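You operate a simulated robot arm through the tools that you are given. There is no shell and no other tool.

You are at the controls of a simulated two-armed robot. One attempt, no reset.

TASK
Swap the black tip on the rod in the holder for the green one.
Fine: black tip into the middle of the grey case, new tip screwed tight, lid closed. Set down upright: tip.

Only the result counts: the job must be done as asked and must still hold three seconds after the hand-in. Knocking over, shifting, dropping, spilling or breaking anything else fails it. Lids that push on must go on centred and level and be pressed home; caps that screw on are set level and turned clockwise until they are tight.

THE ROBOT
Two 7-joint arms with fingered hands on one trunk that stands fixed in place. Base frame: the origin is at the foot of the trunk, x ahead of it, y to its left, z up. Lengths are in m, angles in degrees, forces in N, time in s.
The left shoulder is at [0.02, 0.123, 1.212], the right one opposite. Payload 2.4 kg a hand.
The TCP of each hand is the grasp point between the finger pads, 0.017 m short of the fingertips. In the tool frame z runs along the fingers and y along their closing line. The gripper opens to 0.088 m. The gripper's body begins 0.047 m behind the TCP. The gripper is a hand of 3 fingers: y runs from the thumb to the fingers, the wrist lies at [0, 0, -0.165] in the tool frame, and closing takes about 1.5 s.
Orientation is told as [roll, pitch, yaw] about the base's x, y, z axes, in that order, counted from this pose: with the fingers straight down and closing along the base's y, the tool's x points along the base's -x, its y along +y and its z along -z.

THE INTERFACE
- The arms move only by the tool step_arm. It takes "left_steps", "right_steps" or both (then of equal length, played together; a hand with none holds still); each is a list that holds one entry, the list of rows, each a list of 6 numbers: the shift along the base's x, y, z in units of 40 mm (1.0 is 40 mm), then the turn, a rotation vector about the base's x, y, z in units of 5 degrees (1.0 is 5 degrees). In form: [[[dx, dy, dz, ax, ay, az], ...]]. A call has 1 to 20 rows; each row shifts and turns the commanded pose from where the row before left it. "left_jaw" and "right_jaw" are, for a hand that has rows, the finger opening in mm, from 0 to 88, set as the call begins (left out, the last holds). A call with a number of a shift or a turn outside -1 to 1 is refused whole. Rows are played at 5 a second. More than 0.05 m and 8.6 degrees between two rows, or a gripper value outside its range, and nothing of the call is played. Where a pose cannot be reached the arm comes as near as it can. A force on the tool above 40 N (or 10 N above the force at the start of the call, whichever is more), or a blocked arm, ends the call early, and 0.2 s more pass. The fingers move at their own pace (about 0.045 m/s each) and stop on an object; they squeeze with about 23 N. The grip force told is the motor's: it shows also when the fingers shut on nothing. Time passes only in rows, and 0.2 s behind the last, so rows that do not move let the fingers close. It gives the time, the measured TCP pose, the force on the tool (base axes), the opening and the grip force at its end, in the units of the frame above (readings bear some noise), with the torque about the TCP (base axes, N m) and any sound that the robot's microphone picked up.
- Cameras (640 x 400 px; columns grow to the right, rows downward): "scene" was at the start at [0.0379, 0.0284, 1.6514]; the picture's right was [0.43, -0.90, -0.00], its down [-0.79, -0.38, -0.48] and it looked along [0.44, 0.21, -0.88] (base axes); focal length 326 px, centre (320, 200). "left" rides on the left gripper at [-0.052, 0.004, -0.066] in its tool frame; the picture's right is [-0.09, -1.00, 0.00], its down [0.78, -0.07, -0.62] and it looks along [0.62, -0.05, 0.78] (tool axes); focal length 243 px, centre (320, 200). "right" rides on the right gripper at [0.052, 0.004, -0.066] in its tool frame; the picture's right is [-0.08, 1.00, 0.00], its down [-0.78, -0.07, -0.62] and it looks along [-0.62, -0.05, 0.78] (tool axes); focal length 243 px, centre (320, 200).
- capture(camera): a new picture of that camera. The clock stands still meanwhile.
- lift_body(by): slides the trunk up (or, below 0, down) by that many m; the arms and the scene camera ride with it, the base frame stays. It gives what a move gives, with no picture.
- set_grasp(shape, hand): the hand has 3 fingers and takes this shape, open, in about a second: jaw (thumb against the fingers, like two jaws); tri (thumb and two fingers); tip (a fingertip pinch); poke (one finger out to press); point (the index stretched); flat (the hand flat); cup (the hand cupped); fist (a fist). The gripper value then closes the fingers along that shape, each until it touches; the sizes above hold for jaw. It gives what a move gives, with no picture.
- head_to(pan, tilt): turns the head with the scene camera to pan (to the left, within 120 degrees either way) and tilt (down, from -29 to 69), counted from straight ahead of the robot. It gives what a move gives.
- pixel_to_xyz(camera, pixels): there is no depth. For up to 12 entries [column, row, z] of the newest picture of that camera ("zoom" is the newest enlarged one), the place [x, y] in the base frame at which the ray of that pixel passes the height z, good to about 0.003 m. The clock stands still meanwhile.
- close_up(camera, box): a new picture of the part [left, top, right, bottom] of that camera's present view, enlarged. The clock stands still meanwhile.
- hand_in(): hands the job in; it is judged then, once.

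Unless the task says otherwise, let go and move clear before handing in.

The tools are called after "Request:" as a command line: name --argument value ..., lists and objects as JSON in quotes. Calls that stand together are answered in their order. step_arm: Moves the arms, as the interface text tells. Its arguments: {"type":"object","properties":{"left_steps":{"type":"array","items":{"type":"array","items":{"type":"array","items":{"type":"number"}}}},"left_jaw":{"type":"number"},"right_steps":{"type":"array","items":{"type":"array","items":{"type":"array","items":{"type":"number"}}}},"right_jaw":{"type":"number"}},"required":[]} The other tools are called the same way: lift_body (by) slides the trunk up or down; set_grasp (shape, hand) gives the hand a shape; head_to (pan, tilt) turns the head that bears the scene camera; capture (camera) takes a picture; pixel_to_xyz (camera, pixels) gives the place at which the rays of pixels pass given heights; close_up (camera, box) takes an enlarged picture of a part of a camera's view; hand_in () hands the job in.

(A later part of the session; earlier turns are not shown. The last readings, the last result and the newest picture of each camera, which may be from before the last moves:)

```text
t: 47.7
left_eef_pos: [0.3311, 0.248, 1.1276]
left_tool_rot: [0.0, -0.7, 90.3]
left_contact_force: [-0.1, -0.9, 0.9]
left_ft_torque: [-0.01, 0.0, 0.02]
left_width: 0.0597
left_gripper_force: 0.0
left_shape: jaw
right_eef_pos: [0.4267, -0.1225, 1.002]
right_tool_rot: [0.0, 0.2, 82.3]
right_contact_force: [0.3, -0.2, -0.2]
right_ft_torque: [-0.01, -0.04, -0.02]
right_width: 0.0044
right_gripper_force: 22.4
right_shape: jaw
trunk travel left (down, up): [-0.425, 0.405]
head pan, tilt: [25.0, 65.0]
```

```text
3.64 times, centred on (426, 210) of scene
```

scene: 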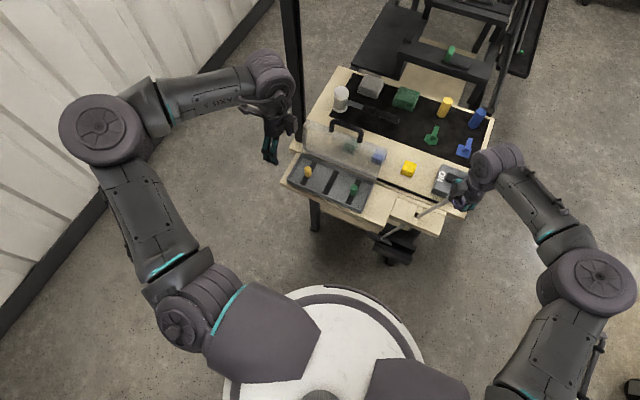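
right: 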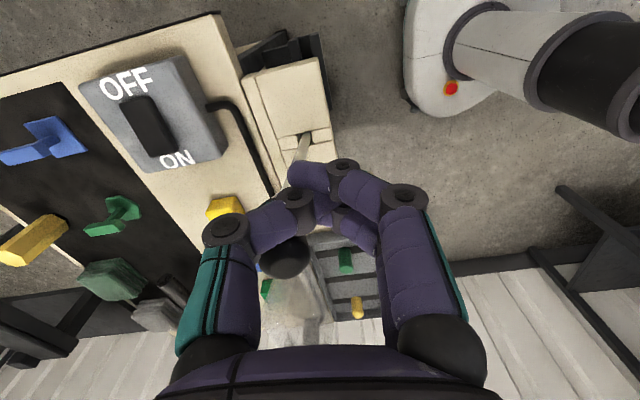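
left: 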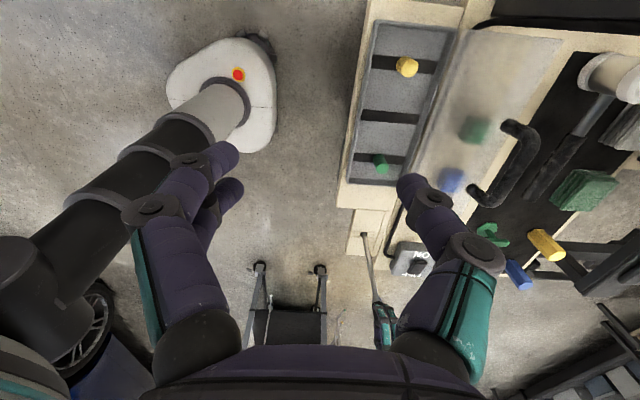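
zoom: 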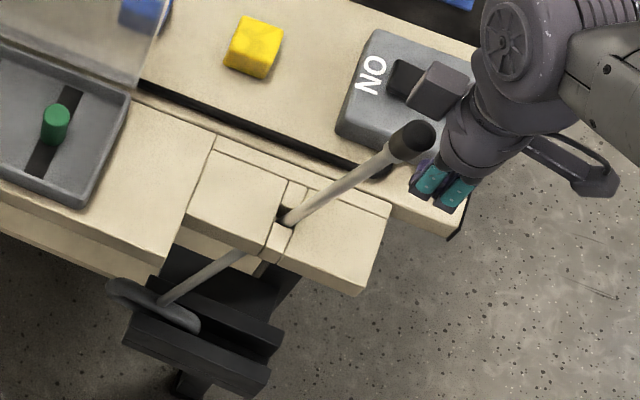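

The tip slipped free and the rod is leaning to the right in its slot (tip at zoom (412,138), T-handle slid left to (155,305)); it pivots at the notch. I'll locate the tip to push it back upright.

Request:
pixel_to_xyz --camera "scene" --pixels '[[451.2, 192.9, 0.96], [451.2, 192.9, 0.98], [451.2, 192.9, 1.0], [417, 214, 0.8], [417, 214, 0.82], [417, 214, 0.84], [381, 238, 0.65], [381, 238, 0.7]]'

Request:
close_up --camera "scene" --box '[366, 200, 446, 260]'

Request:
close_up --camera "right" --box '[220, 100, 380, 300]'

```text
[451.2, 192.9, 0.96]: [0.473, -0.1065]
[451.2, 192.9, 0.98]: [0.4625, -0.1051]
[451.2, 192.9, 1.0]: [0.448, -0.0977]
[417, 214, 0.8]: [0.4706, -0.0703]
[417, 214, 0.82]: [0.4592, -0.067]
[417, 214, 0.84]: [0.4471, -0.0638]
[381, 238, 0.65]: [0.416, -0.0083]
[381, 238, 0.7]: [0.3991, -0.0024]
```

```text
6.67 times, centred on (406, 230) of scene
```

zoom: 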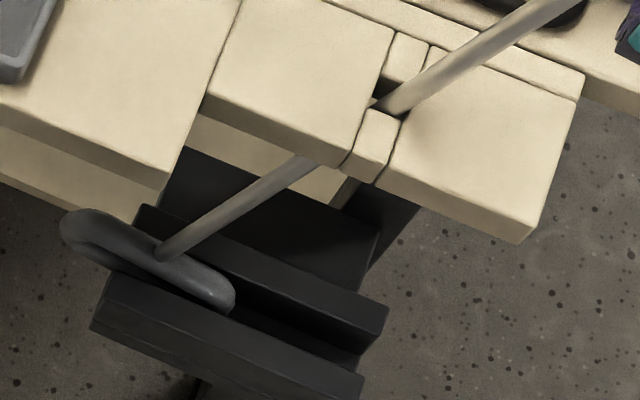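

```text
2.00 times, centred on (300, 200) of right
```

zoom: 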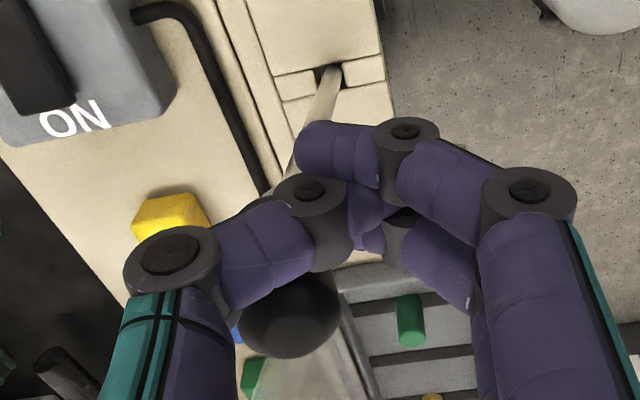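

The rod leans about 13° toward -y; nothing else moved. I'll raise the right hand clear, turn it back to yaw 0, and come down with open fingers around the tip so the thumb can push it back upright.

Request:
step_arm --right_steps '[[[-0.1, -0.1, 0.5, 0, 0, 0], [0, 0, 0.5, 0, 0, 0], [0, 0, 0.5, 0, 0, 0], [0, 0, 0.5, 0, 0, 0], [0, 0, 0.25, 0, 0, 0]]]'

Request:
step_arm --right_steps '[[[0.058, 0.03, 0, 0, 0, -1], [0.058, 0.03, 0, 0, 0, -1], [0.058, 0.03, 0, 0, 0, -1], [0.058, 0.03, 0, 0, 0, -1], [0.058, 0.03, 0, 0, 0, -1], [0.058, 0.03, 0, 0, 0, -1], [0.058, 0.03, 0, 0, 0, -1], [0.058, 0.03, 0, 0, 0, -1], [0.058, 0.03, 0, 0, 0, -1], [0.058, 0.03, 0, 0, 0, -1], [0.058, 0.03, 0, 0, 0, -1], [0.058, 0.03, 0, 0, 0, -1], [0.058, 0.03, 0, 0, 0, -1], [0.058, 0.03, 0, 0, 0, -1], [0.058, 0.03, 0, 0, 0, -1], [0.058, 0.03, 0, 0, 0, -1], [0, 0, 0, 0, 0, -0.46]]]' --right_jaw 70

Request:
capture --camera "right"

Request:
close_up --camera "scene" --box '[376, 155, 476, 265]'

```text
t: 48.9
left_eef_pos: [0.3313, 0.2482, 1.1263]
left_tool_rot: [0.1, -0.8, 90.3]
left_contact_force: [0.2, 0.0, 0.1]
left_ft_torque: [-0.01, 0.03, 0.01]
left_width: 0.0596
left_gripper_force: 0.0
left_shape: jaw
right_eef_pos: [0.422, -0.1276, 1.0918]
right_tool_rot: [-0.1, 0.1, 82.3]
right_contact_force: [0.2, -0.1, 0.5]
right_ft_torque: [0.02, -0.01, 0.03]
right_width: 0.0039
right_gripper_force: 22.9
right_shape: jaw
trunk travel left (down, up): [-0.425, 0.405]
head pan, tilt: [25.0, 65.0]
```

```text
t: 52.5
left_eef_pos: [0.3308, 0.2494, 1.1258]
left_tool_rot: [0.0, -0.8, 90.4]
left_contact_force: [-0.2, -0.9, 0.5]
left_ft_torque: [-0.03, 0.01, -0.03]
left_width: 0.0596
left_gripper_force: 0.0
left_shape: jaw
right_eef_pos: [0.4591, -0.1077, 1.0915]
right_tool_rot: [0.1, 0.2, 0.0]
right_contact_force: [0.2, 0.2, 0.0]
right_ft_torque: [-0.03, 0.0, 0.01]
right_width: 0.0699
right_gripper_force: 0.1
right_shape: jaw
trunk travel left (down, up): [-0.425, 0.405]
head pan, tilt: [25.0, 65.0]
```

```text
taken
```

right: 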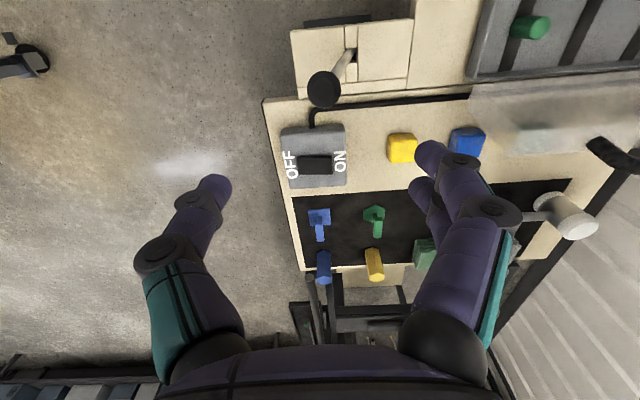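

```text
3.64 times, centred on (426, 210) of scene
```

zoom: 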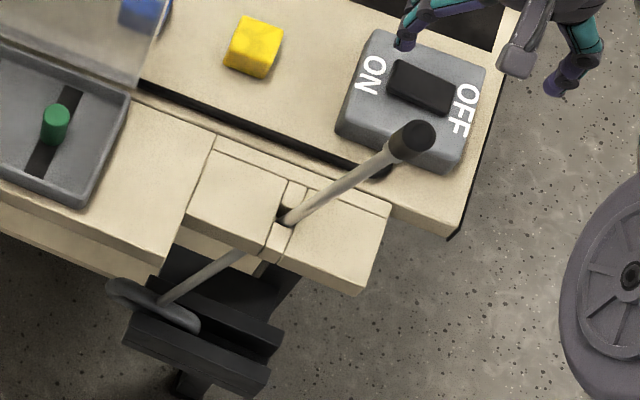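

The tip is now around (0.447,-0.102,0.995). I'll shift x by -12 mm and descend with open fingers around it.

Request:
step_arm --right_steps '[[[-0.15, 0, -0.3, 0, 0, 0], [-0.15, 0, -0.5, 0, 0, 0], [0, 0, -0.5, 0, 0, 0], [0, 0, -0.5, 0, 0, 0]]]'

Request:
capture --camera "right"

```text
t: 53.5
left_eef_pos: [0.3318, 0.2474, 1.1261]
left_tool_rot: [0.1, -0.8, 90.2]
left_contact_force: [-1.1, -0.2, -0.2]
left_ft_torque: [0.01, 0.0, 0.03]
left_width: 0.0598
left_gripper_force: 0.0
left_shape: jaw
right_eef_pos: [0.4471, -0.1081, 1.0198]
right_tool_rot: [-0.1, 0.1, 0.1]
right_contact_force: [-0.5, 0.3, -0.5]
right_ft_torque: [0.03, 0.01, -0.01]
right_width: 0.0699
right_gripper_force: 0.1
right_shape: jaw
trunk travel left (down, up): [-0.425, 0.405]
head pan, tilt: [25.0, 65.0]
```

```text
taken
```

right: 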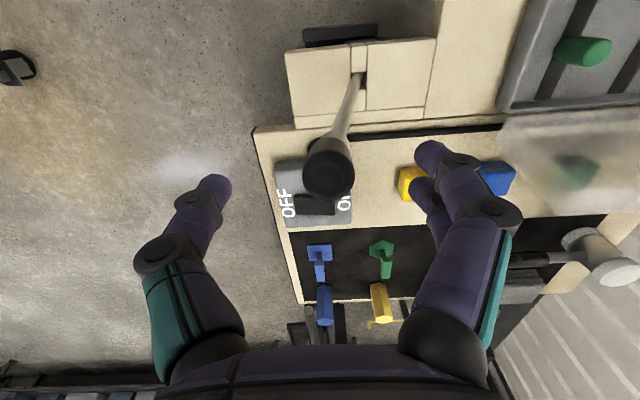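

The tip top is at (328,170), about z=1.0. I'll descend, narrow the fingers to a loose cage, then push toward +y in small steps.

Request:
step_arm --right_steps '[[[0, 0, -0.3, 0, 0, 0], [0, 0, -0.3, 0, 0, 0]]]'

Request:
step_arm --right_steps '[[[0, 0, 0, 0, 0, 0], [0, 0, 0, 0, 0, 0], [0.02, 0.15, 0, 0, 0, 0], [0.02, 0.15, 0, 0, 0, 0], [0.02, 0.15, 0, 0, 0, 0], [0.02, 0.15, 0, 0, 0, 0]]]' --right_jaw 36

Request:
capture --camera "right"

Request:
close_up --camera "scene" --box '[376, 155, 476, 265]'

```text
t: 54.1
left_eef_pos: [0.3314, 0.2484, 1.1272]
left_tool_rot: [0.0, -0.9, 90.3]
left_contact_force: [-0.2, -0.4, 0.6]
left_ft_torque: [-0.03, 0.0, 0.05]
left_width: 0.0599
left_gripper_force: 0.1
left_shape: jaw
right_eef_pos: [0.4472, -0.1073, 0.9962]
right_tool_rot: [0.0, 0.2, 0.1]
right_contact_force: [-0.1, -0.4, -0.5]
right_ft_torque: [-0.01, 0.02, 0.01]
right_width: 0.0698
right_gripper_force: 0.0
right_shape: jaw
trunk travel left (down, up): [-0.425, 0.405]
head pan, tilt: [25.0, 65.0]
```

```text
t: 55.5
left_eef_pos: [0.3315, 0.2472, 1.1267]
left_tool_rot: [0.0, -0.9, 90.2]
left_contact_force: [-0.7, 0.6, 0.1]
left_ft_torque: [-0.01, 0.0, 0.04]
left_width: 0.0596
left_gripper_force: 0.1
left_shape: jaw
right_eef_pos: [0.45, -0.0864, 0.997]
right_tool_rot: [0.0, 0.1, 0.0]
right_contact_force: [0.1, -5.4, 0.3]
right_ft_torque: [0.03, 0.03, 0.07]
right_width: 0.0423
right_gripper_force: 0.0
right_shape: jaw
trunk travel left (down, up): [-0.425, 0.405]
head pan, tilt: [25.0, 65.0]
```

```text
taken
```

right: 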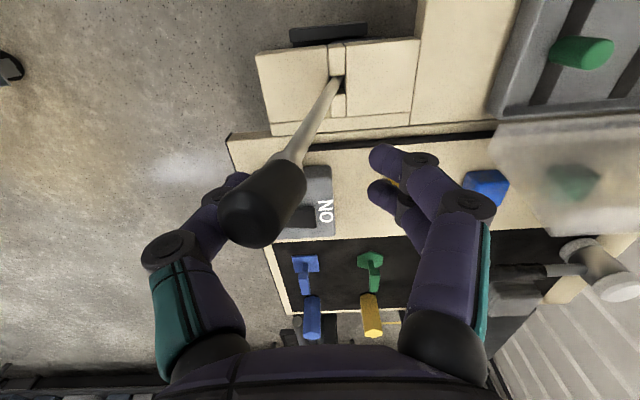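

```text
3.64 times, centred on (426, 210) of scene
```

zoom: 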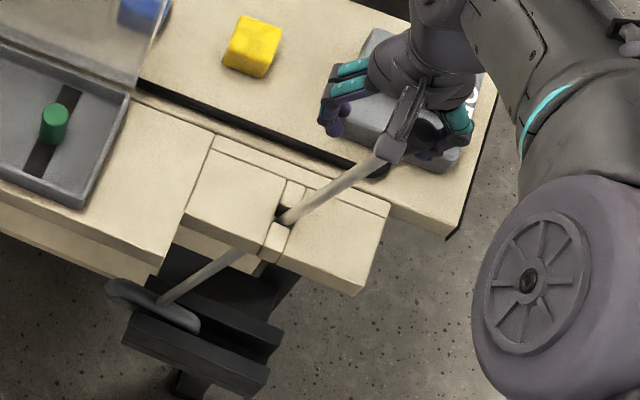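

The thumb now presses the tip with ~5 N but the rod hasn't moved yet. I'll keep pushing in +y.

Request:
step_arm --right_steps '[[[0, 0.15, 0, 0, 0, 0], [0, 0.15, 0, 0, 0, 0], [0, 0.15, 0, 0, 0, 0], [0, 0.15, 0, 0, 0, 0]]]'

Request:
capture --camera "right"

Request:
close_up --camera "scene" --box '[376, 155, 476, 265]'

```text
t: 56.5
left_eef_pos: [0.3311, 0.2477, 1.1262]
left_tool_rot: [-0.1, -0.8, 90.2]
left_contact_force: [0.4, 0.0, 0.0]
left_ft_torque: [-0.02, -0.01, -0.01]
left_width: 0.06
left_gripper_force: 0.1
left_shape: jaw
right_eef_pos: [0.4512, -0.0608, 0.9955]
right_tool_rot: [0.1, 0.2, 0.1]
right_contact_force: [-0.9, -0.7, -0.8]
right_ft_torque: [-0.05, 0.0, 0.0]
right_width: 0.0375
right_gripper_force: 0.0
right_shape: jaw
trunk travel left (down, up): [-0.425, 0.405]
head pan, tilt: [25.0, 65.0]
```

```text
taken
```

right: 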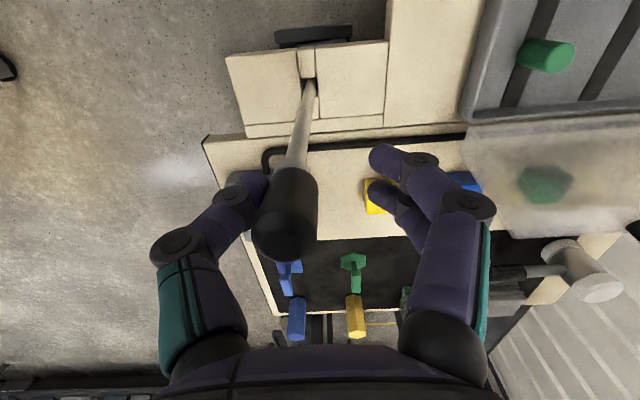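

```text
3.64 times, centred on (426, 210) of scene
```

zoom: 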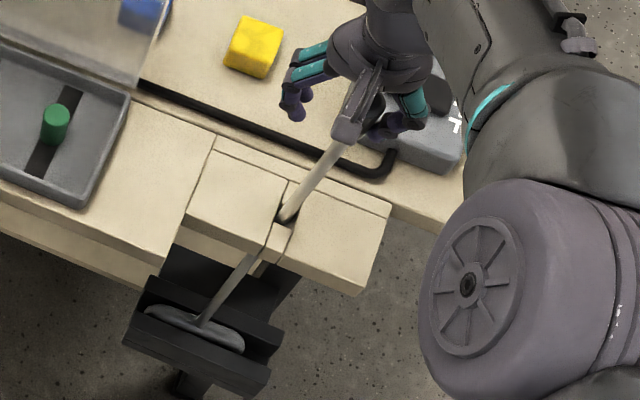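

The rod is nearly upright; the handle joint is at (393,243.5) versus (395.9,244.6) originally — a few mm remain. I'll push 5 mm more.

Request:
step_arm --right_steps '[[[0.02, 0.07, 0, 0, 0, 0], [0.02, 0.06, 0, 0, 0, 0]]]'

Request:
close_up --camera "scene" --box '[366, 200, 446, 260]'

Request:
close_up --camera "scene" --box '[376, 155, 476, 265]'

Request:
capture --camera "right"

```text
t: 57.1
left_eef_pos: [0.3308, 0.2473, 1.1266]
left_tool_rot: [0.0, -0.9, 90.2]
left_contact_force: [0.0, 0.1, -0.4]
left_ft_torque: [0.03, 0.02, 0.01]
left_width: 0.0596
left_gripper_force: 0.1
left_shape: jaw
right_eef_pos: [0.4532, -0.0542, 0.9958]
right_tool_rot: [0.1, 0.1, 0.0]
right_contact_force: [-0.9, -1.7, 0.6]
right_ft_torque: [-0.02, 0.01, 0.0]
right_width: 0.0388
right_gripper_force: 0.0
right_shape: jaw
trunk travel left (down, up): [-0.425, 0.405]
head pan, tilt: [25.0, 65.0]
```

```text
6.67 times, centred on (406, 230) of scene
```

zoom: 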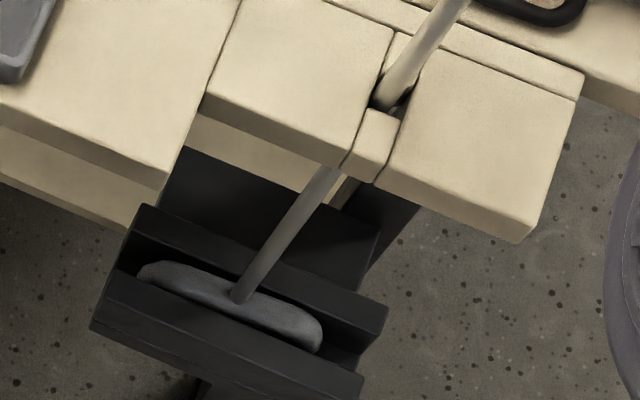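

```text
3.64 times, centred on (426, 210) of scene
```

zoom: 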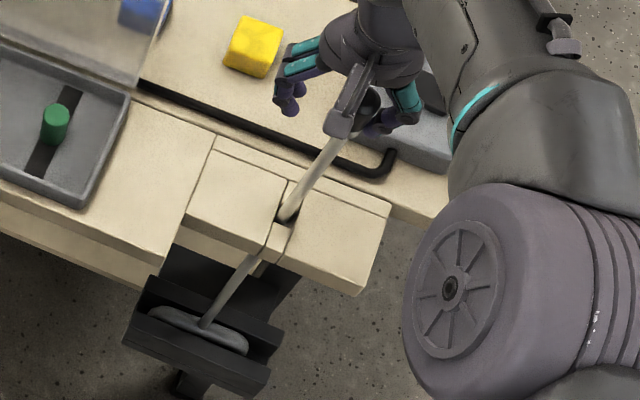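

```text
taken
```

right: 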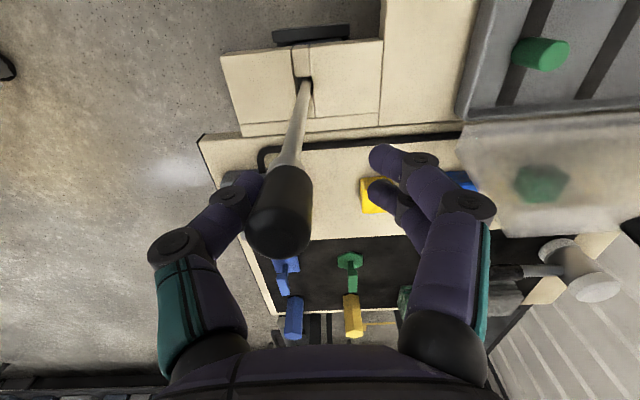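

Comparing the rod line to the vertical vanishing point, about 1.3° of lean remains (~4–5 mm at the tip). One more 6 mm push.

Request:
step_arm --right_steps '[[[0.02, 0.08, 0, 0, 0, 0], [0.02, 0.08, 0, 0, 0, 0]]]'

Request:
close_up --camera "scene" --box '[366, 200, 446, 260]'

Request:
capture --camera "right"

```text
t: 57.7
left_eef_pos: [0.3305, 0.248, 1.1257]
left_tool_rot: [0.0, -0.8, 90.4]
left_contact_force: [-0.6, -0.2, 0.6]
left_ft_torque: [0.01, 0.02, 0.0]
left_width: 0.0598
left_gripper_force: 0.1
left_shape: jaw
right_eef_pos: [0.453, -0.0496, 0.9959]
right_tool_rot: [0.0, 0.1, 0.1]
right_contact_force: [-1.8, -4.6, -0.7]
right_ft_torque: [-0.05, 0.05, 0.0]
right_width: 0.0421
right_gripper_force: 0.0
right_shape: jaw
trunk travel left (down, up): [-0.425, 0.405]
head pan, tilt: [25.0, 65.0]
```

```text
6.67 times, centred on (406, 230) of scene
```

zoom: 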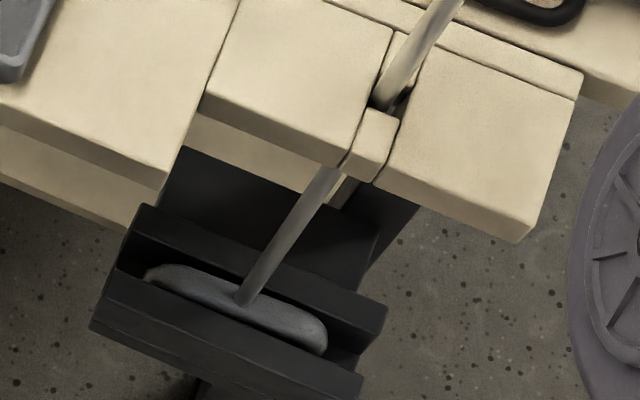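

```text
taken
```

right: 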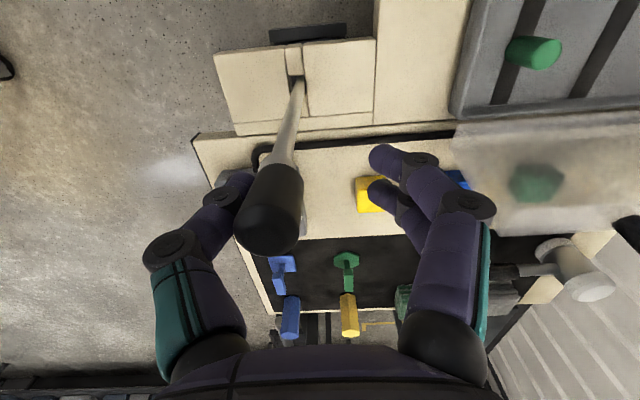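

The handle joint is now at (394.9,245), nearly the original. I'll open the fingers and rise to view the whole rod freely.

Request:
step_arm --right_steps '[[[0, -0.25, 0, 0, 0, 0], [0, -0.25, 0, 0, 0, 0], [0, 0, 0.5, 0, 0, 0], [0, 0, 0.6, 0, 0, 0], [0, 0, 0.7, 0, 0, 0], [0, 0, 0.7, 0, 0, 0]]]' --right_jaw 70

Request:
close_up --camera "scene" --box '[366, 170, 462, 260]'

Request:
close_up --camera "right" --box '[240, 0, 400, 140]'

```text
t: 59.1
left_eef_pos: [0.3294, 0.2475, 1.1265]
left_tool_rot: [0.0, -0.8, 90.3]
left_contact_force: [-1.5, 0.5, 0.1]
left_ft_torque: [0.01, 0.04, 0.03]
left_width: 0.0596
left_gripper_force: 0.0
left_shape: jaw
right_eef_pos: [0.4536, -0.0677, 1.0963]
right_tool_rot: [0.1, 0.1, 0.1]
right_contact_force: [0.7, 0.4, 0.3]
right_ft_torque: [0.0, -0.02, 0.01]
right_width: 0.0699
right_gripper_force: 0.2
right_shape: jaw
trunk travel left (down, up): [-0.425, 0.405]
head pan, tilt: [25.0, 65.0]
```

```text
4.44 times, centred on (414, 215) of scene
```

zoom: 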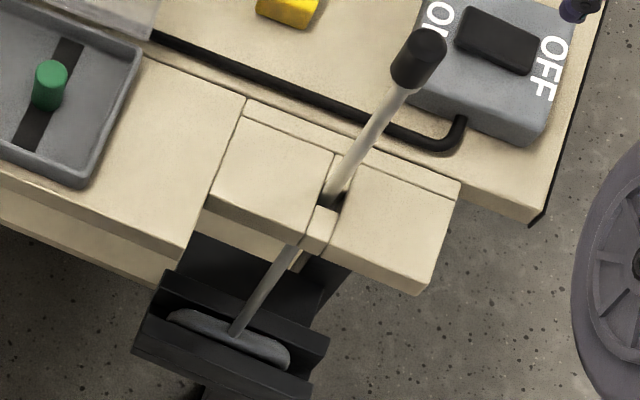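

```text
2.86 times, centred on (320, 70) of right
```

zoom: 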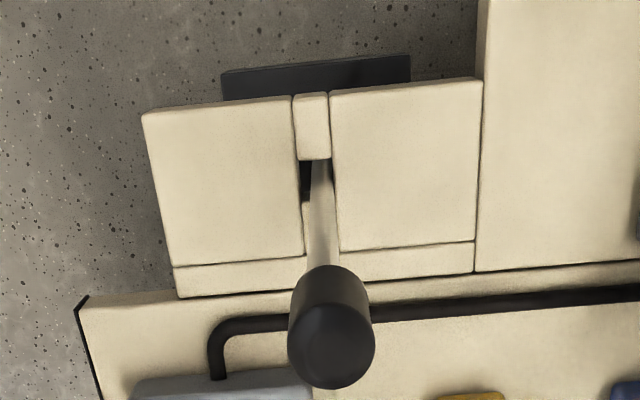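

The rod is upright again to about 1–1.5° (tip (437.7,180) vs (439.4,181.6) initially). Now, with the hand free above it, I'll test how far the yaw goes negative before gripping again.

Request:
step_arm --right_steps '[[[0, 0, 0, 0, 0, -1], [0, 0, 0, 0, 0, -1], [0, 0, 0, 0, 0, -1], [0, 0, 0, 0, 0, -1], [0, 0, 0, 0, 0, -1], [0, 0, 0, 0, 0, -1], [0, 0, 0, 0, 0, -1], [0, 0, 0, 0, 0, -1], [0, 0, 0, 0, 0, -1], [0, 0, 0, 0, 0, -1], [0, 0, 0, 0, 0, -1], [0, 0, 0, 0, 0, -1]]]'

Request:
step_arm --right_steps '[[[0, 0, 0, 0, 0, -1], [0, 0, 0, 0, 0, -1], [0, 0, 0, 0, 0, -1], [0, 0, 0, 0, 0, -1], [0, 0, 0, 0, 0, -1], [0, 0, 0, 0, 0, -1]]]'

Request:
capture --camera "right"

Request:
capture --camera "scene"

```text
t: 61.7
left_eef_pos: [0.3303, 0.2487, 1.1259]
left_tool_rot: [0.0, -0.8, 90.3]
left_contact_force: [-0.2, 0.2, -0.6]
left_ft_torque: [0.03, -0.01, 0.02]
left_width: 0.0598
left_gripper_force: 0.1
left_shape: jaw
right_eef_pos: [0.4538, -0.0678, 1.0965]
right_tool_rot: [-0.1, 0.1, -59.9]
right_contact_force: [-1.0, -0.1, 0.2]
right_ft_torque: [-0.01, 0.0, 0.0]
right_width: 0.0698
right_gripper_force: 0.0
right_shape: jaw
trunk travel left (down, up): [-0.425, 0.405]
head pan, tilt: [25.0, 65.0]
```

```text
t: 63.1
left_eef_pos: [0.3314, 0.2482, 1.1263]
left_tool_rot: [0.1, -0.9, 90.3]
left_contact_force: [0.5, 0.1, -0.5]
left_ft_torque: [-0.01, 0.0, 0.01]
left_width: 0.0595
left_gripper_force: 0.0
left_shape: jaw
right_eef_pos: [0.4541, -0.0674, 1.096]
right_tool_rot: [0.0, 0.1, -90.0]
right_contact_force: [0.0, 0.7, -0.6]
right_ft_torque: [0.01, 0.0, 0.04]
right_width: 0.0697
right_gripper_force: 0.0
right_shape: jaw
trunk travel left (down, up): [-0.425, 0.405]
head pan, tilt: [25.0, 65.0]
```

```text
taken
```

right: 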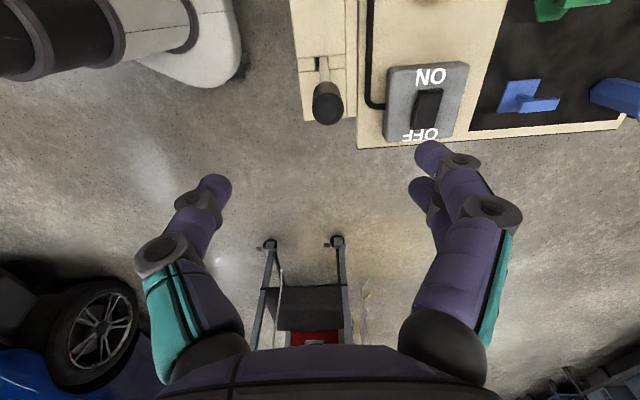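

```text
taken
```

scene: 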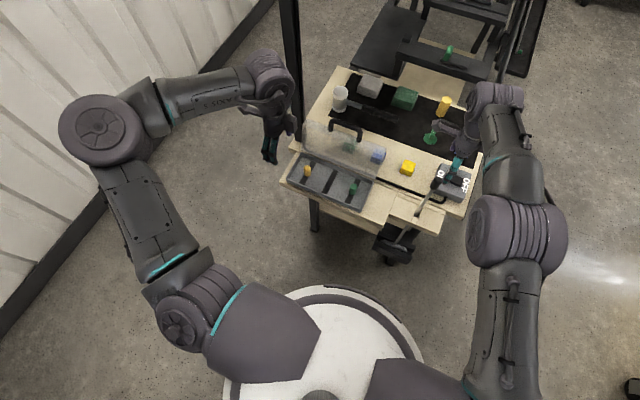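

Yaw -90° is reachable, giving a stroke from -90° to about +100°. I'll descend over the tip at this yaw, grip it and unscrew through that range only.

Request:
step_arm --right_steps '[[[0.08, 0.03, -0.5, 0, 0, 0], [0, 0, -0.6, 0, 0, 0], [0, 0, -0.6, 0, 0, 0], [0, 0, -0.6, 0, 0, 0]]]' --right_jaw 56

Request:
capture --camera "right"

Request:
step_arm --right_steps '[[[0, 0, 0, 0, 0, 0], [0, 0, 0, 0, 0, 0], [0, 0, 0, 0, 0, 0], [0, 0, 0, 0, 0, 0], [0, 0, 0, 0, 0, 0], [0, 0, 0, 0, 0, 0], [0, 0, 0, 0, 0, 0]]]' --right_jaw 0

Request:
capture --camera "right"

Request:
close_up --camera "scene" --box '[366, 170, 462, 260]'

```text
t: 64.1
left_eef_pos: [0.3317, 0.2471, 1.1256]
left_tool_rot: [0.0, -0.8, 90.2]
left_contact_force: [0.1, -0.7, -0.5]
left_ft_torque: [-0.02, 0.02, 0.0]
left_width: 0.0595
left_gripper_force: 0.0
left_shape: jaw
right_eef_pos: [0.4577, -0.0658, 1.0045]
right_tool_rot: [0.0, 0.0, -89.9]
right_contact_force: [-0.2, -0.2, 1.1]
right_ft_torque: [0.01, -0.02, 0.01]
right_width: 0.0564
right_gripper_force: 0.0
right_shape: jaw
trunk travel left (down, up): [-0.425, 0.405]
head pan, tilt: [25.0, 65.0]
```

```text
taken
```

right: 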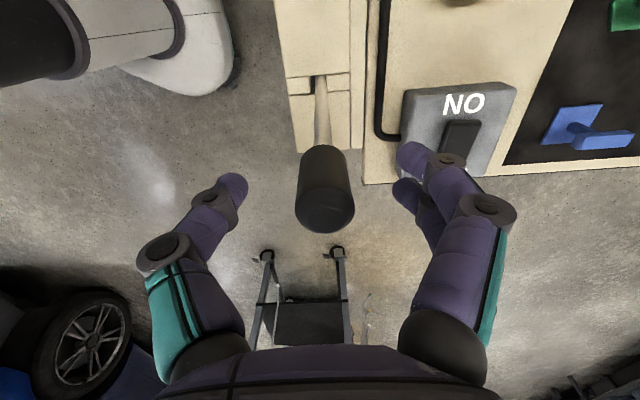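

```text
t: 65.7
left_eef_pos: [0.3307, 0.248, 1.1258]
left_tool_rot: [0.0, -0.7, 90.2]
left_contact_force: [-1.6, -1.0, 0.6]
left_ft_torque: [0.01, -0.01, 0.0]
left_width: 0.0602
left_gripper_force: 0.1
left_shape: jaw
right_eef_pos: [0.458, -0.066, 1.0052]
right_tool_rot: [-0.1, 0.0, -89.8]
right_contact_force: [-0.4, 0.0, 0.1]
right_ft_torque: [0.01, 0.0, 0.01]
right_width: 0.0146
right_gripper_force: 22.9
right_shape: jaw
trunk travel left (down, up): [-0.425, 0.405]
head pan, tilt: [25.0, 65.0]
```

```text
taken
```

right: 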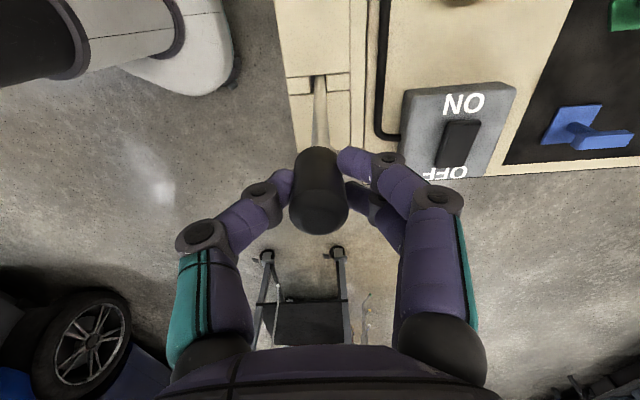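

```text
4.44 times, centred on (414, 215) of scene
```

zoom: 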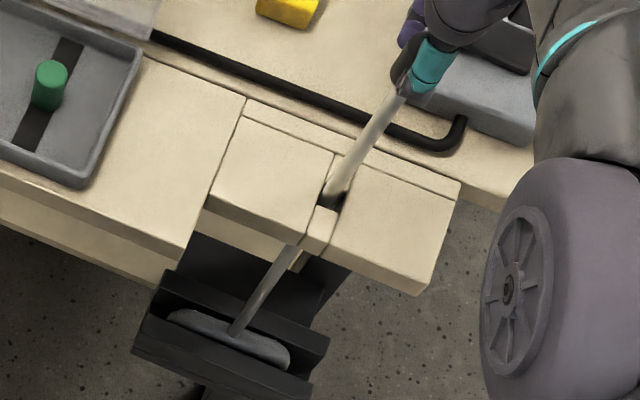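

Gripped (14.6 mm, 23 N) with the rod steady. Unscrewing from -90° to +90° in two calls.

Request:
step_arm --right_steps '[[[0, -0.01, 0, 0, 0, 1], [0, -0.01, 0, 0, 0, 1], [0, -0.01, 0, 0, 0, 1], [0, -0.01, 0, 0, 0, 1], [0, -0.01, 0.001, 0, 0, 1], [0, 0, 0.001, 0, 0, 1], [0, 0, 0.001, 0, 0, 1], [0, 0, 0.001, 0, 0, 1], [0, 0, 0.001, 0, 0, 1], [0, 0, 0.001, 0, 0, 1], [0, 0, 0.001, 0, 0, 1], [0, 0, 0.001, 0, 0, 1], [0, 0, 0.001, 0, 0, 1], [0, 0, 0.001, 0, 0, 1], [0, 0, 0.001, 0, 0, 1], [0, 0, 0.001, 0, 0, 1], [0, 0, 0.001, 0, 0, 1], [0, 0, 0.001, 0, 0, 1]]]'

Request:
step_arm --right_steps '[[[0, 0, 0.001, 0, 0, 1], [0, 0, 0.001, 0, 0, 1], [0, 0, 0.001, 0, 0, 1], [0, 0, 0.001, 0, 0, 1], [0, 0, 0.001, 0, 0, 1], [0, 0, 0.001, 0, 0, 1], [0, 0, 0.001, 0, 0, 1], [0, 0, 0.001, 0, 0, 1], [0, 0, 0.001, 0, 0, 1], [0, 0, 0.001, 0, 0, 1], [0, 0, 0.001, 0, 0, 1], [0, 0, 0.001, 0, 0, 1], [0, 0, 0.001, 0, 0, 1], [0, 0, 0.001, 0, 0, 1], [0, 0, 0.001, 0, 0, 1], [0, 0, 0.001, 0, 0, 1], [0, 0, 0.001, 0, 0, 1], [0, 0, 0.001, 0, 0, 1]]]'

Request:
capture --camera "right"

Request:
close_up --camera "scene" --box '[366, 170, 462, 260]'

```text
t: 69.5
left_eef_pos: [0.3298, 0.2489, 1.1259]
left_tool_rot: [0.0, -0.8, 90.3]
left_contact_force: [0.1, 0.1, -0.4]
left_ft_torque: [-0.04, 0.02, -0.03]
left_width: 0.0596
left_gripper_force: 0.0
left_shape: jaw
right_eef_pos: [0.4574, -0.0692, 1.0036]
right_tool_rot: [0.0, 0.1, 0.2]
right_contact_force: [-0.7, 0.1, -0.3]
right_ft_torque: [-0.01, -0.03, 0.01]
right_width: 0.0145
right_gripper_force: 23.0
right_shape: jaw
trunk travel left (down, up): [-0.425, 0.405]
head pan, tilt: [25.0, 65.0]
```

```text
t: 73.3
left_eef_pos: [0.3316, 0.2484, 1.1263]
left_tool_rot: [0.0, -0.8, 90.4]
left_contact_force: [0.0, -0.6, 0.5]
left_ft_torque: [0.01, 0.02, 0.0]
left_width: 0.0598
left_gripper_force: 0.0
left_shape: jaw
right_eef_pos: [0.4559, -0.0696, 1.0044]
right_tool_rot: [0.0, 0.2, 90.2]
right_contact_force: [-0.1, -0.4, -0.3]
right_ft_torque: [0.01, -0.02, 0.01]
right_width: 0.0145
right_gripper_force: 23.2
right_shape: jaw
trunk travel left (down, up): [-0.425, 0.405]
head pan, tilt: [25.0, 65.0]
```

```text
taken
```

right: 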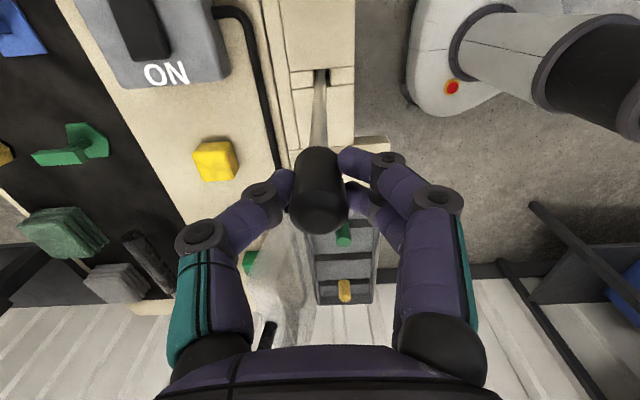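

```text
4.44 times, centred on (414, 215) of scene
```

zoom: 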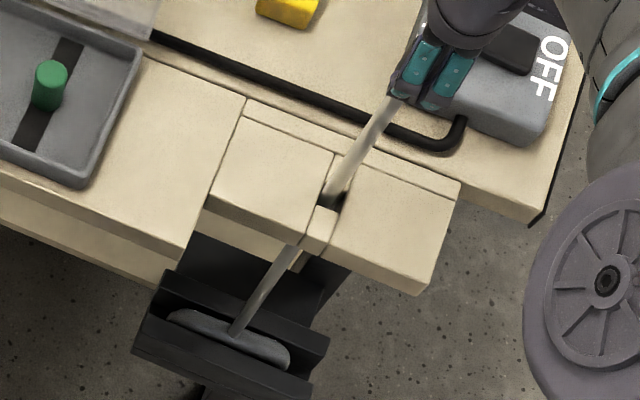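

The T-handle hasn't turned, so the tip is turning on the rod (or slipping). I'll zoom at the joint and try a small upward tug to see if it is off.

Request:
close_up --camera "right" --box '[272, 110, 368, 240]'

Request:
step_arm --right_steps '[[[0, 0, 0.04, 0, 0, 0], [0, 0, 0.04, 0, 0, 0]]]'

Request:
close_up --camera "right" --box '[272, 110, 368, 240]'

```text
3.08 times, centred on (320, 175) of right
```

zoom: 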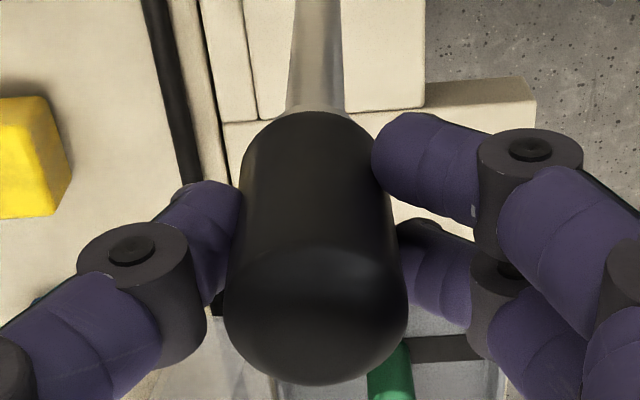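

```text
t: 73.9
left_eef_pos: [0.3311, 0.2485, 1.1259]
left_tool_rot: [0.0, -0.8, 90.3]
left_contact_force: [0.6, 0.5, 1.0]
left_ft_torque: [0.0, -0.03, -0.01]
left_width: 0.0599
left_gripper_force: 0.0
left_shape: jaw
right_eef_pos: [0.4565, -0.0689, 1.0071]
right_tool_rot: [0.0, 0.1, 90.1]
right_contact_force: [0.7, -1.1, 0.3]
right_ft_torque: [-0.02, -0.03, 0.01]
right_width: 0.0145
right_gripper_force: 22.4
right_shape: jaw
trunk travel left (down, up): [-0.425, 0.405]
head pan, tilt: [25.0, 65.0]
```

```text
3.08 times, centred on (320, 175) of right
```

zoom: 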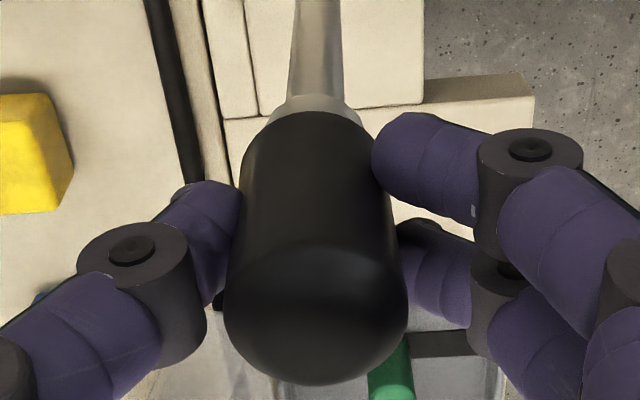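

After 3 mm of lift more of the light collar shows under the tip with zero force: the tip is coming off. Lifting 40 mm more and checking.

Request:
step_arm --right_steps '[[[0, 0, 0.15, 0, 0, 0], [0, 0, 0.15, 0, 0, 0], [0, 0, 0.2, 0, 0, 0], [0, 0, 0.25, 0, 0, 0], [0, 0, 0.25, 0, 0, 0]]]'

Request:
close_up --camera "right" --box '[256, 60, 384, 240]'

Request:
close_up --camera "scene" --box '[366, 150, 462, 260]'

```text
t: 75.1
left_eef_pos: [0.331, 0.2482, 1.1262]
left_tool_rot: [0.0, -0.7, 90.3]
left_contact_force: [-0.8, 0.3, -0.5]
left_ft_torque: [-0.02, 0.0, 0.03]
left_width: 0.0599
left_gripper_force: 0.1
left_shape: jaw
right_eef_pos: [0.4568, -0.0694, 1.047]
right_tool_rot: [0.0, 0.0, 90.1]
right_contact_force: [0.1, 0.5, -0.7]
right_ft_torque: [-0.01, 0.0, -0.02]
right_width: 0.0141
right_gripper_force: 23.4
right_shape: jaw
trunk travel left (down, up): [-0.425, 0.405]
head pan, tilt: [25.0, 65.0]
```

```text
2.22 times, centred on (320, 150) of right
```

zoom: 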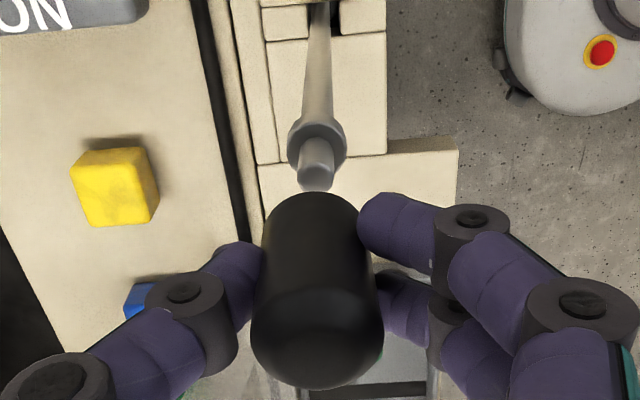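

```text
3.64 times, centred on (414, 205) of scene
```

zoom: 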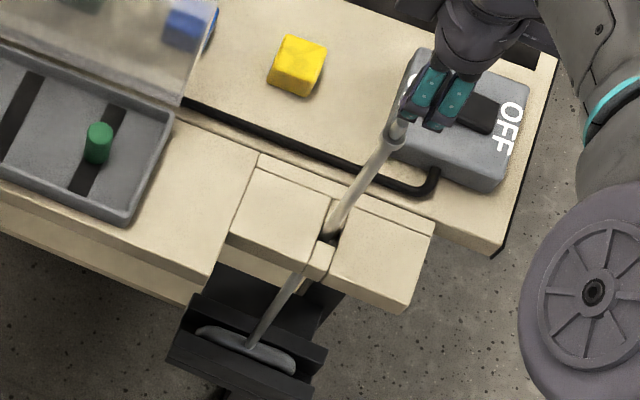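

The black tip is off and held; the rod's bare stud is visible at zoom (315,170). The right hand can't reach the case middle vertically, so I'll relay: set the black tip upright on the free plank next to the case, then use the left hand. Measuring the plank and slots first.

Request:
pixel_to_xyz --camera "scene" --pixels '[[379.6, 205, 0.82], [374, 198, 0.82], [397.5, 193, 0.82], [386, 226, 0.82], [353, 189, 0.83], [353, 185, 0.86], [373, 182, 0.85], [360, 210, 0.85]]'

Request:
pixel_to_xyz --camera "left" --pixels '[[379, 172, 0.83], [391, 117, 0.83], [407, 67, 0.85], [350, 190, 0.82], [384, 215, 0.82]]'

Request:
close_up --camera "scene" --box '[336, 165, 416, 235]'

Request:
close_up --camera "left" --box '[330, 20, 490, 260]'

```text
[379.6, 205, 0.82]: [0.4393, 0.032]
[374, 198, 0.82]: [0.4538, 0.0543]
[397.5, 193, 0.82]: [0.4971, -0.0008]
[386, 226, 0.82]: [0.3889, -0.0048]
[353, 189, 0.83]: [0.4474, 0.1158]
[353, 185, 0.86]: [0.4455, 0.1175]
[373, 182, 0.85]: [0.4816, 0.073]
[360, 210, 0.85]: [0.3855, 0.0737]
```

```text
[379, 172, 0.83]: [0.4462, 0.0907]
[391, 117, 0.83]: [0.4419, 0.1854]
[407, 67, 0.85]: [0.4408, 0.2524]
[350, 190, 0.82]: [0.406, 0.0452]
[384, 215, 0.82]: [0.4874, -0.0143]
```

```text
5.71 times, centred on (376, 200) of scene
```

zoom: 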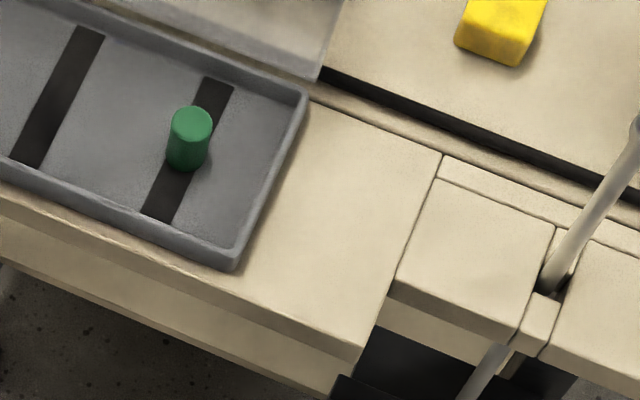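

```text
1.67 times, centred on (410, 140) of left
```

zoom: 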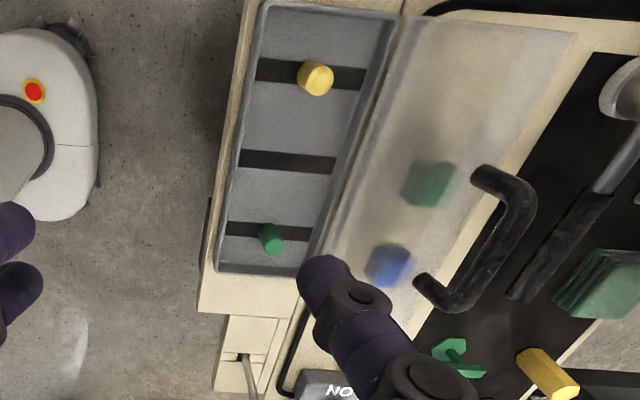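

Request:
close_up --camera "left" --box '[350, 130, 414, 190]'

Request:
pixel_to_xyz --camera "left" --pixels '[[384, 168, 0.85], [384, 168, 0.86], [384, 168, 0.87], [378, 158, 0.82], [378, 158, 0.83], [408.5, 66.5, 0.86], [408.5, 66.5, 0.87]]'

Request:
pixel_to_xyz --camera "scene" --pixels '[[353.6, 185.5, 0.85], [353.6, 185.5, 0.86], [353.6, 185.5, 0.87], [352.5, 193, 0.82], [352.5, 193, 0.83]]'

```text
6.67 times, centred on (382, 160) of left
```

zoom: 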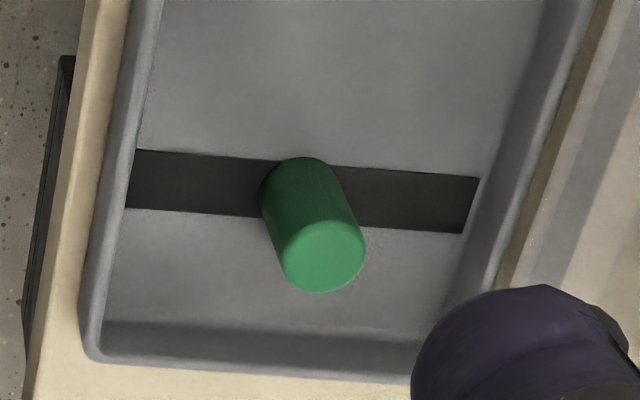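

```text
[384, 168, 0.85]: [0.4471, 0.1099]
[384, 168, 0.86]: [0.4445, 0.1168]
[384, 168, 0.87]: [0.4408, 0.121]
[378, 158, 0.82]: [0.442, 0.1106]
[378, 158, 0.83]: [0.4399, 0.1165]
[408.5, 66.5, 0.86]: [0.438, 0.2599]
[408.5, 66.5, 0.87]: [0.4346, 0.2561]
```

```text
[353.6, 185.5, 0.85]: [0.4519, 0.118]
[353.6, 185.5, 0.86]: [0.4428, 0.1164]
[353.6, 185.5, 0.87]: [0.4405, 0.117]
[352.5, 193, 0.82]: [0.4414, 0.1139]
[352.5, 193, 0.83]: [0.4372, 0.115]
```

Green tip: (0.442,0.115), top z≈0.862; middle slot: (0.441,0.187); plank spot: (0.440,0.032). I'll move the right hand over the plank, then lower the trunk by 0.1 m for reach.

Request:
step_arm --right_steps '[[[0, 0, 0.4, 0, 0, 0], [-0.1, 0.6, 0, 0, 0, 0], [-0.1, 0.6, 0, 0, 0, 0], [-0.1, 0.6, 0, 0, 0, 0], [-0.1, 0.65, 0, 0, 0, 0]]]'

Request:
lift_body --by -0.1

Request:
capture --camera "scene"

Request:
capture --camera "right"

```text
t: 76.3
left_eef_pos: [0.3308, 0.2494, 1.1258]
left_tool_rot: [0.0, -0.8, 90.3]
left_contact_force: [0.2, -0.7, 0.4]
left_ft_torque: [0.01, 0.0, 0.0]
left_width: 0.0598
left_gripper_force: 0.0
left_shape: jaw
right_eef_pos: [0.44, 0.0101, 1.0634]
right_tool_rot: [0.0, 0.0, 90.1]
right_contact_force: [-0.2, -0.1, 0.1]
right_ft_torque: [-0.01, 0.04, 0.01]
right_width: 0.0144
right_gripper_force: 22.9
right_shape: jaw
right hand out of reach, approached as far as the arm can: row 5
trunk travel left (down, up): [-0.425, 0.405]
head pan, tilt: [25.0, 65.0]
```

```text
t: 77.6
left_eef_pos: [0.3311, 0.249, 1.0267]
left_tool_rot: [0.0, -0.8, 90.3]
left_contact_force: [-0.5, -0.3, -0.8]
left_ft_torque: [-0.02, -0.01, 0.01]
left_width: 0.0596
left_gripper_force: 0.0
left_shape: jaw
right_eef_pos: [0.4412, 0.0096, 0.9628]
right_tool_rot: [0.1, 0.0, 90.1]
right_contact_force: [-0.2, -1.1, -0.4]
right_ft_torque: [0.0, 0.01, -0.01]
right_width: 0.0144
right_gripper_force: 23.4
right_shape: jaw
trunk travel left (down, up): [-0.325, 0.505]
head pan, tilt: [25.0, 65.0]
```

```text
taken
```

scene: 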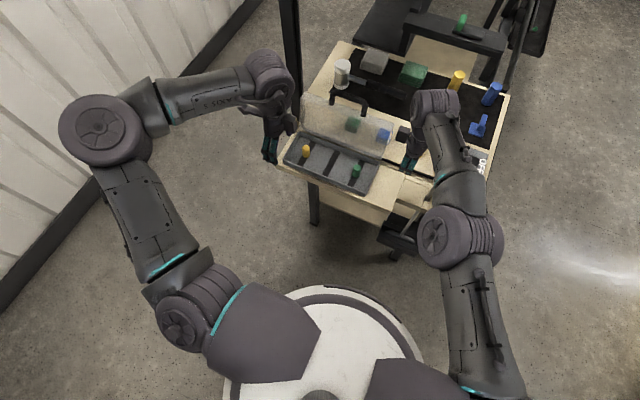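

```text
taken
```

right: 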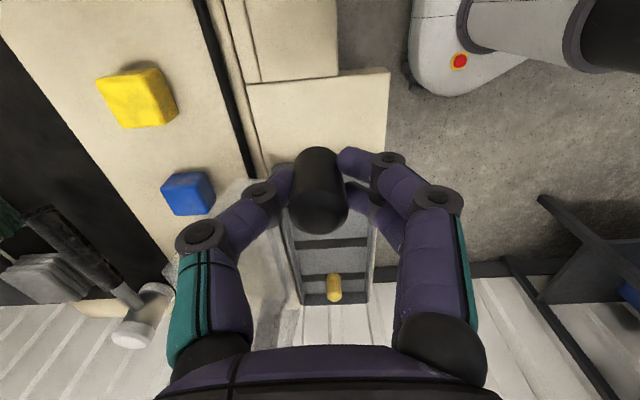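

The trunk is lowered; the right hand stopped at y≈0.010 due to its yaw limit. I'll turn the yaw back by 60° (the tip is round) while moving to y≈0.032.

Request:
step_arm --right_steps '[[[0, 0, 0, 0, 0, -1], [0, 0, 0, 0, 0, -1], [0, 0, 0, 0, 0, -1], [0, 0, 0, 0, 0, -1], [0, 0, 0, 0, 0, -1], [0, 0, 0, 0, 0, -1], [0, 0.09, 0, 0, 0, -1], [0, 0.09, 0, 0, 0, -1], [0, 0.09, 0, 0, 0, -1], [0, 0.09, 0, 0, 0, -1], [0, 0.09, 0, 0, 0, -1], [0, 0.09, 0, 0, 0, -1]]]'

Request:
capture --camera "right"

Request:
close_up --camera "scene" --box '[340, 110, 460, 220]'

```text
t: 80.2
left_eef_pos: [0.3306, 0.2491, 1.0263]
left_tool_rot: [0.0, -0.8, 90.3]
left_contact_force: [-0.1, 0.0, 0.2]
left_ft_torque: [0.0, -0.02, -0.04]
left_width: 0.0598
left_gripper_force: 0.1
left_shape: jaw
right_eef_pos: [0.4333, 0.0254, 0.9626]
right_tool_rot: [0.0, 0.0, 32.5]
right_contact_force: [0.7, -1.3, 0.5]
right_ft_torque: [0.0, 0.01, -0.02]
right_width: 0.0142
right_gripper_force: 22.9
right_shape: jaw
right hand out of reach, approached as far as the arm can: row 8, 10, 12
trunk travel left (down, up): [-0.325, 0.505]
head pan, tilt: [25.0, 65.0]
```

```text
taken
```

right: 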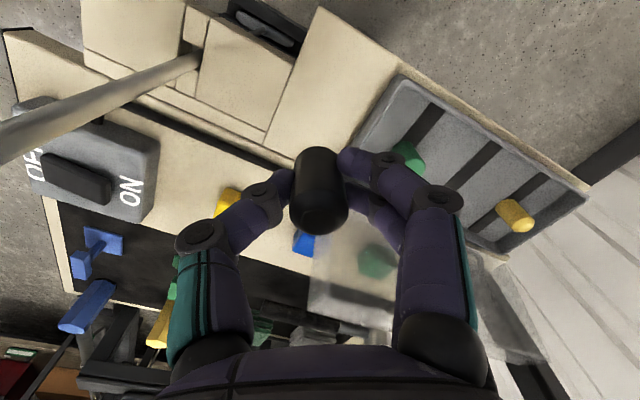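

```text
3.64 times, centred on (400, 165) of scene
```

zoom: 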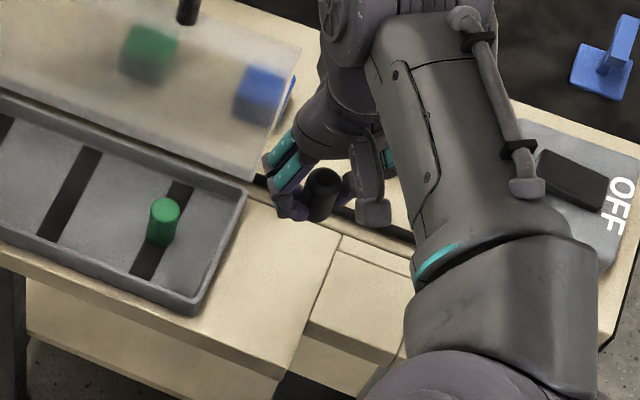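

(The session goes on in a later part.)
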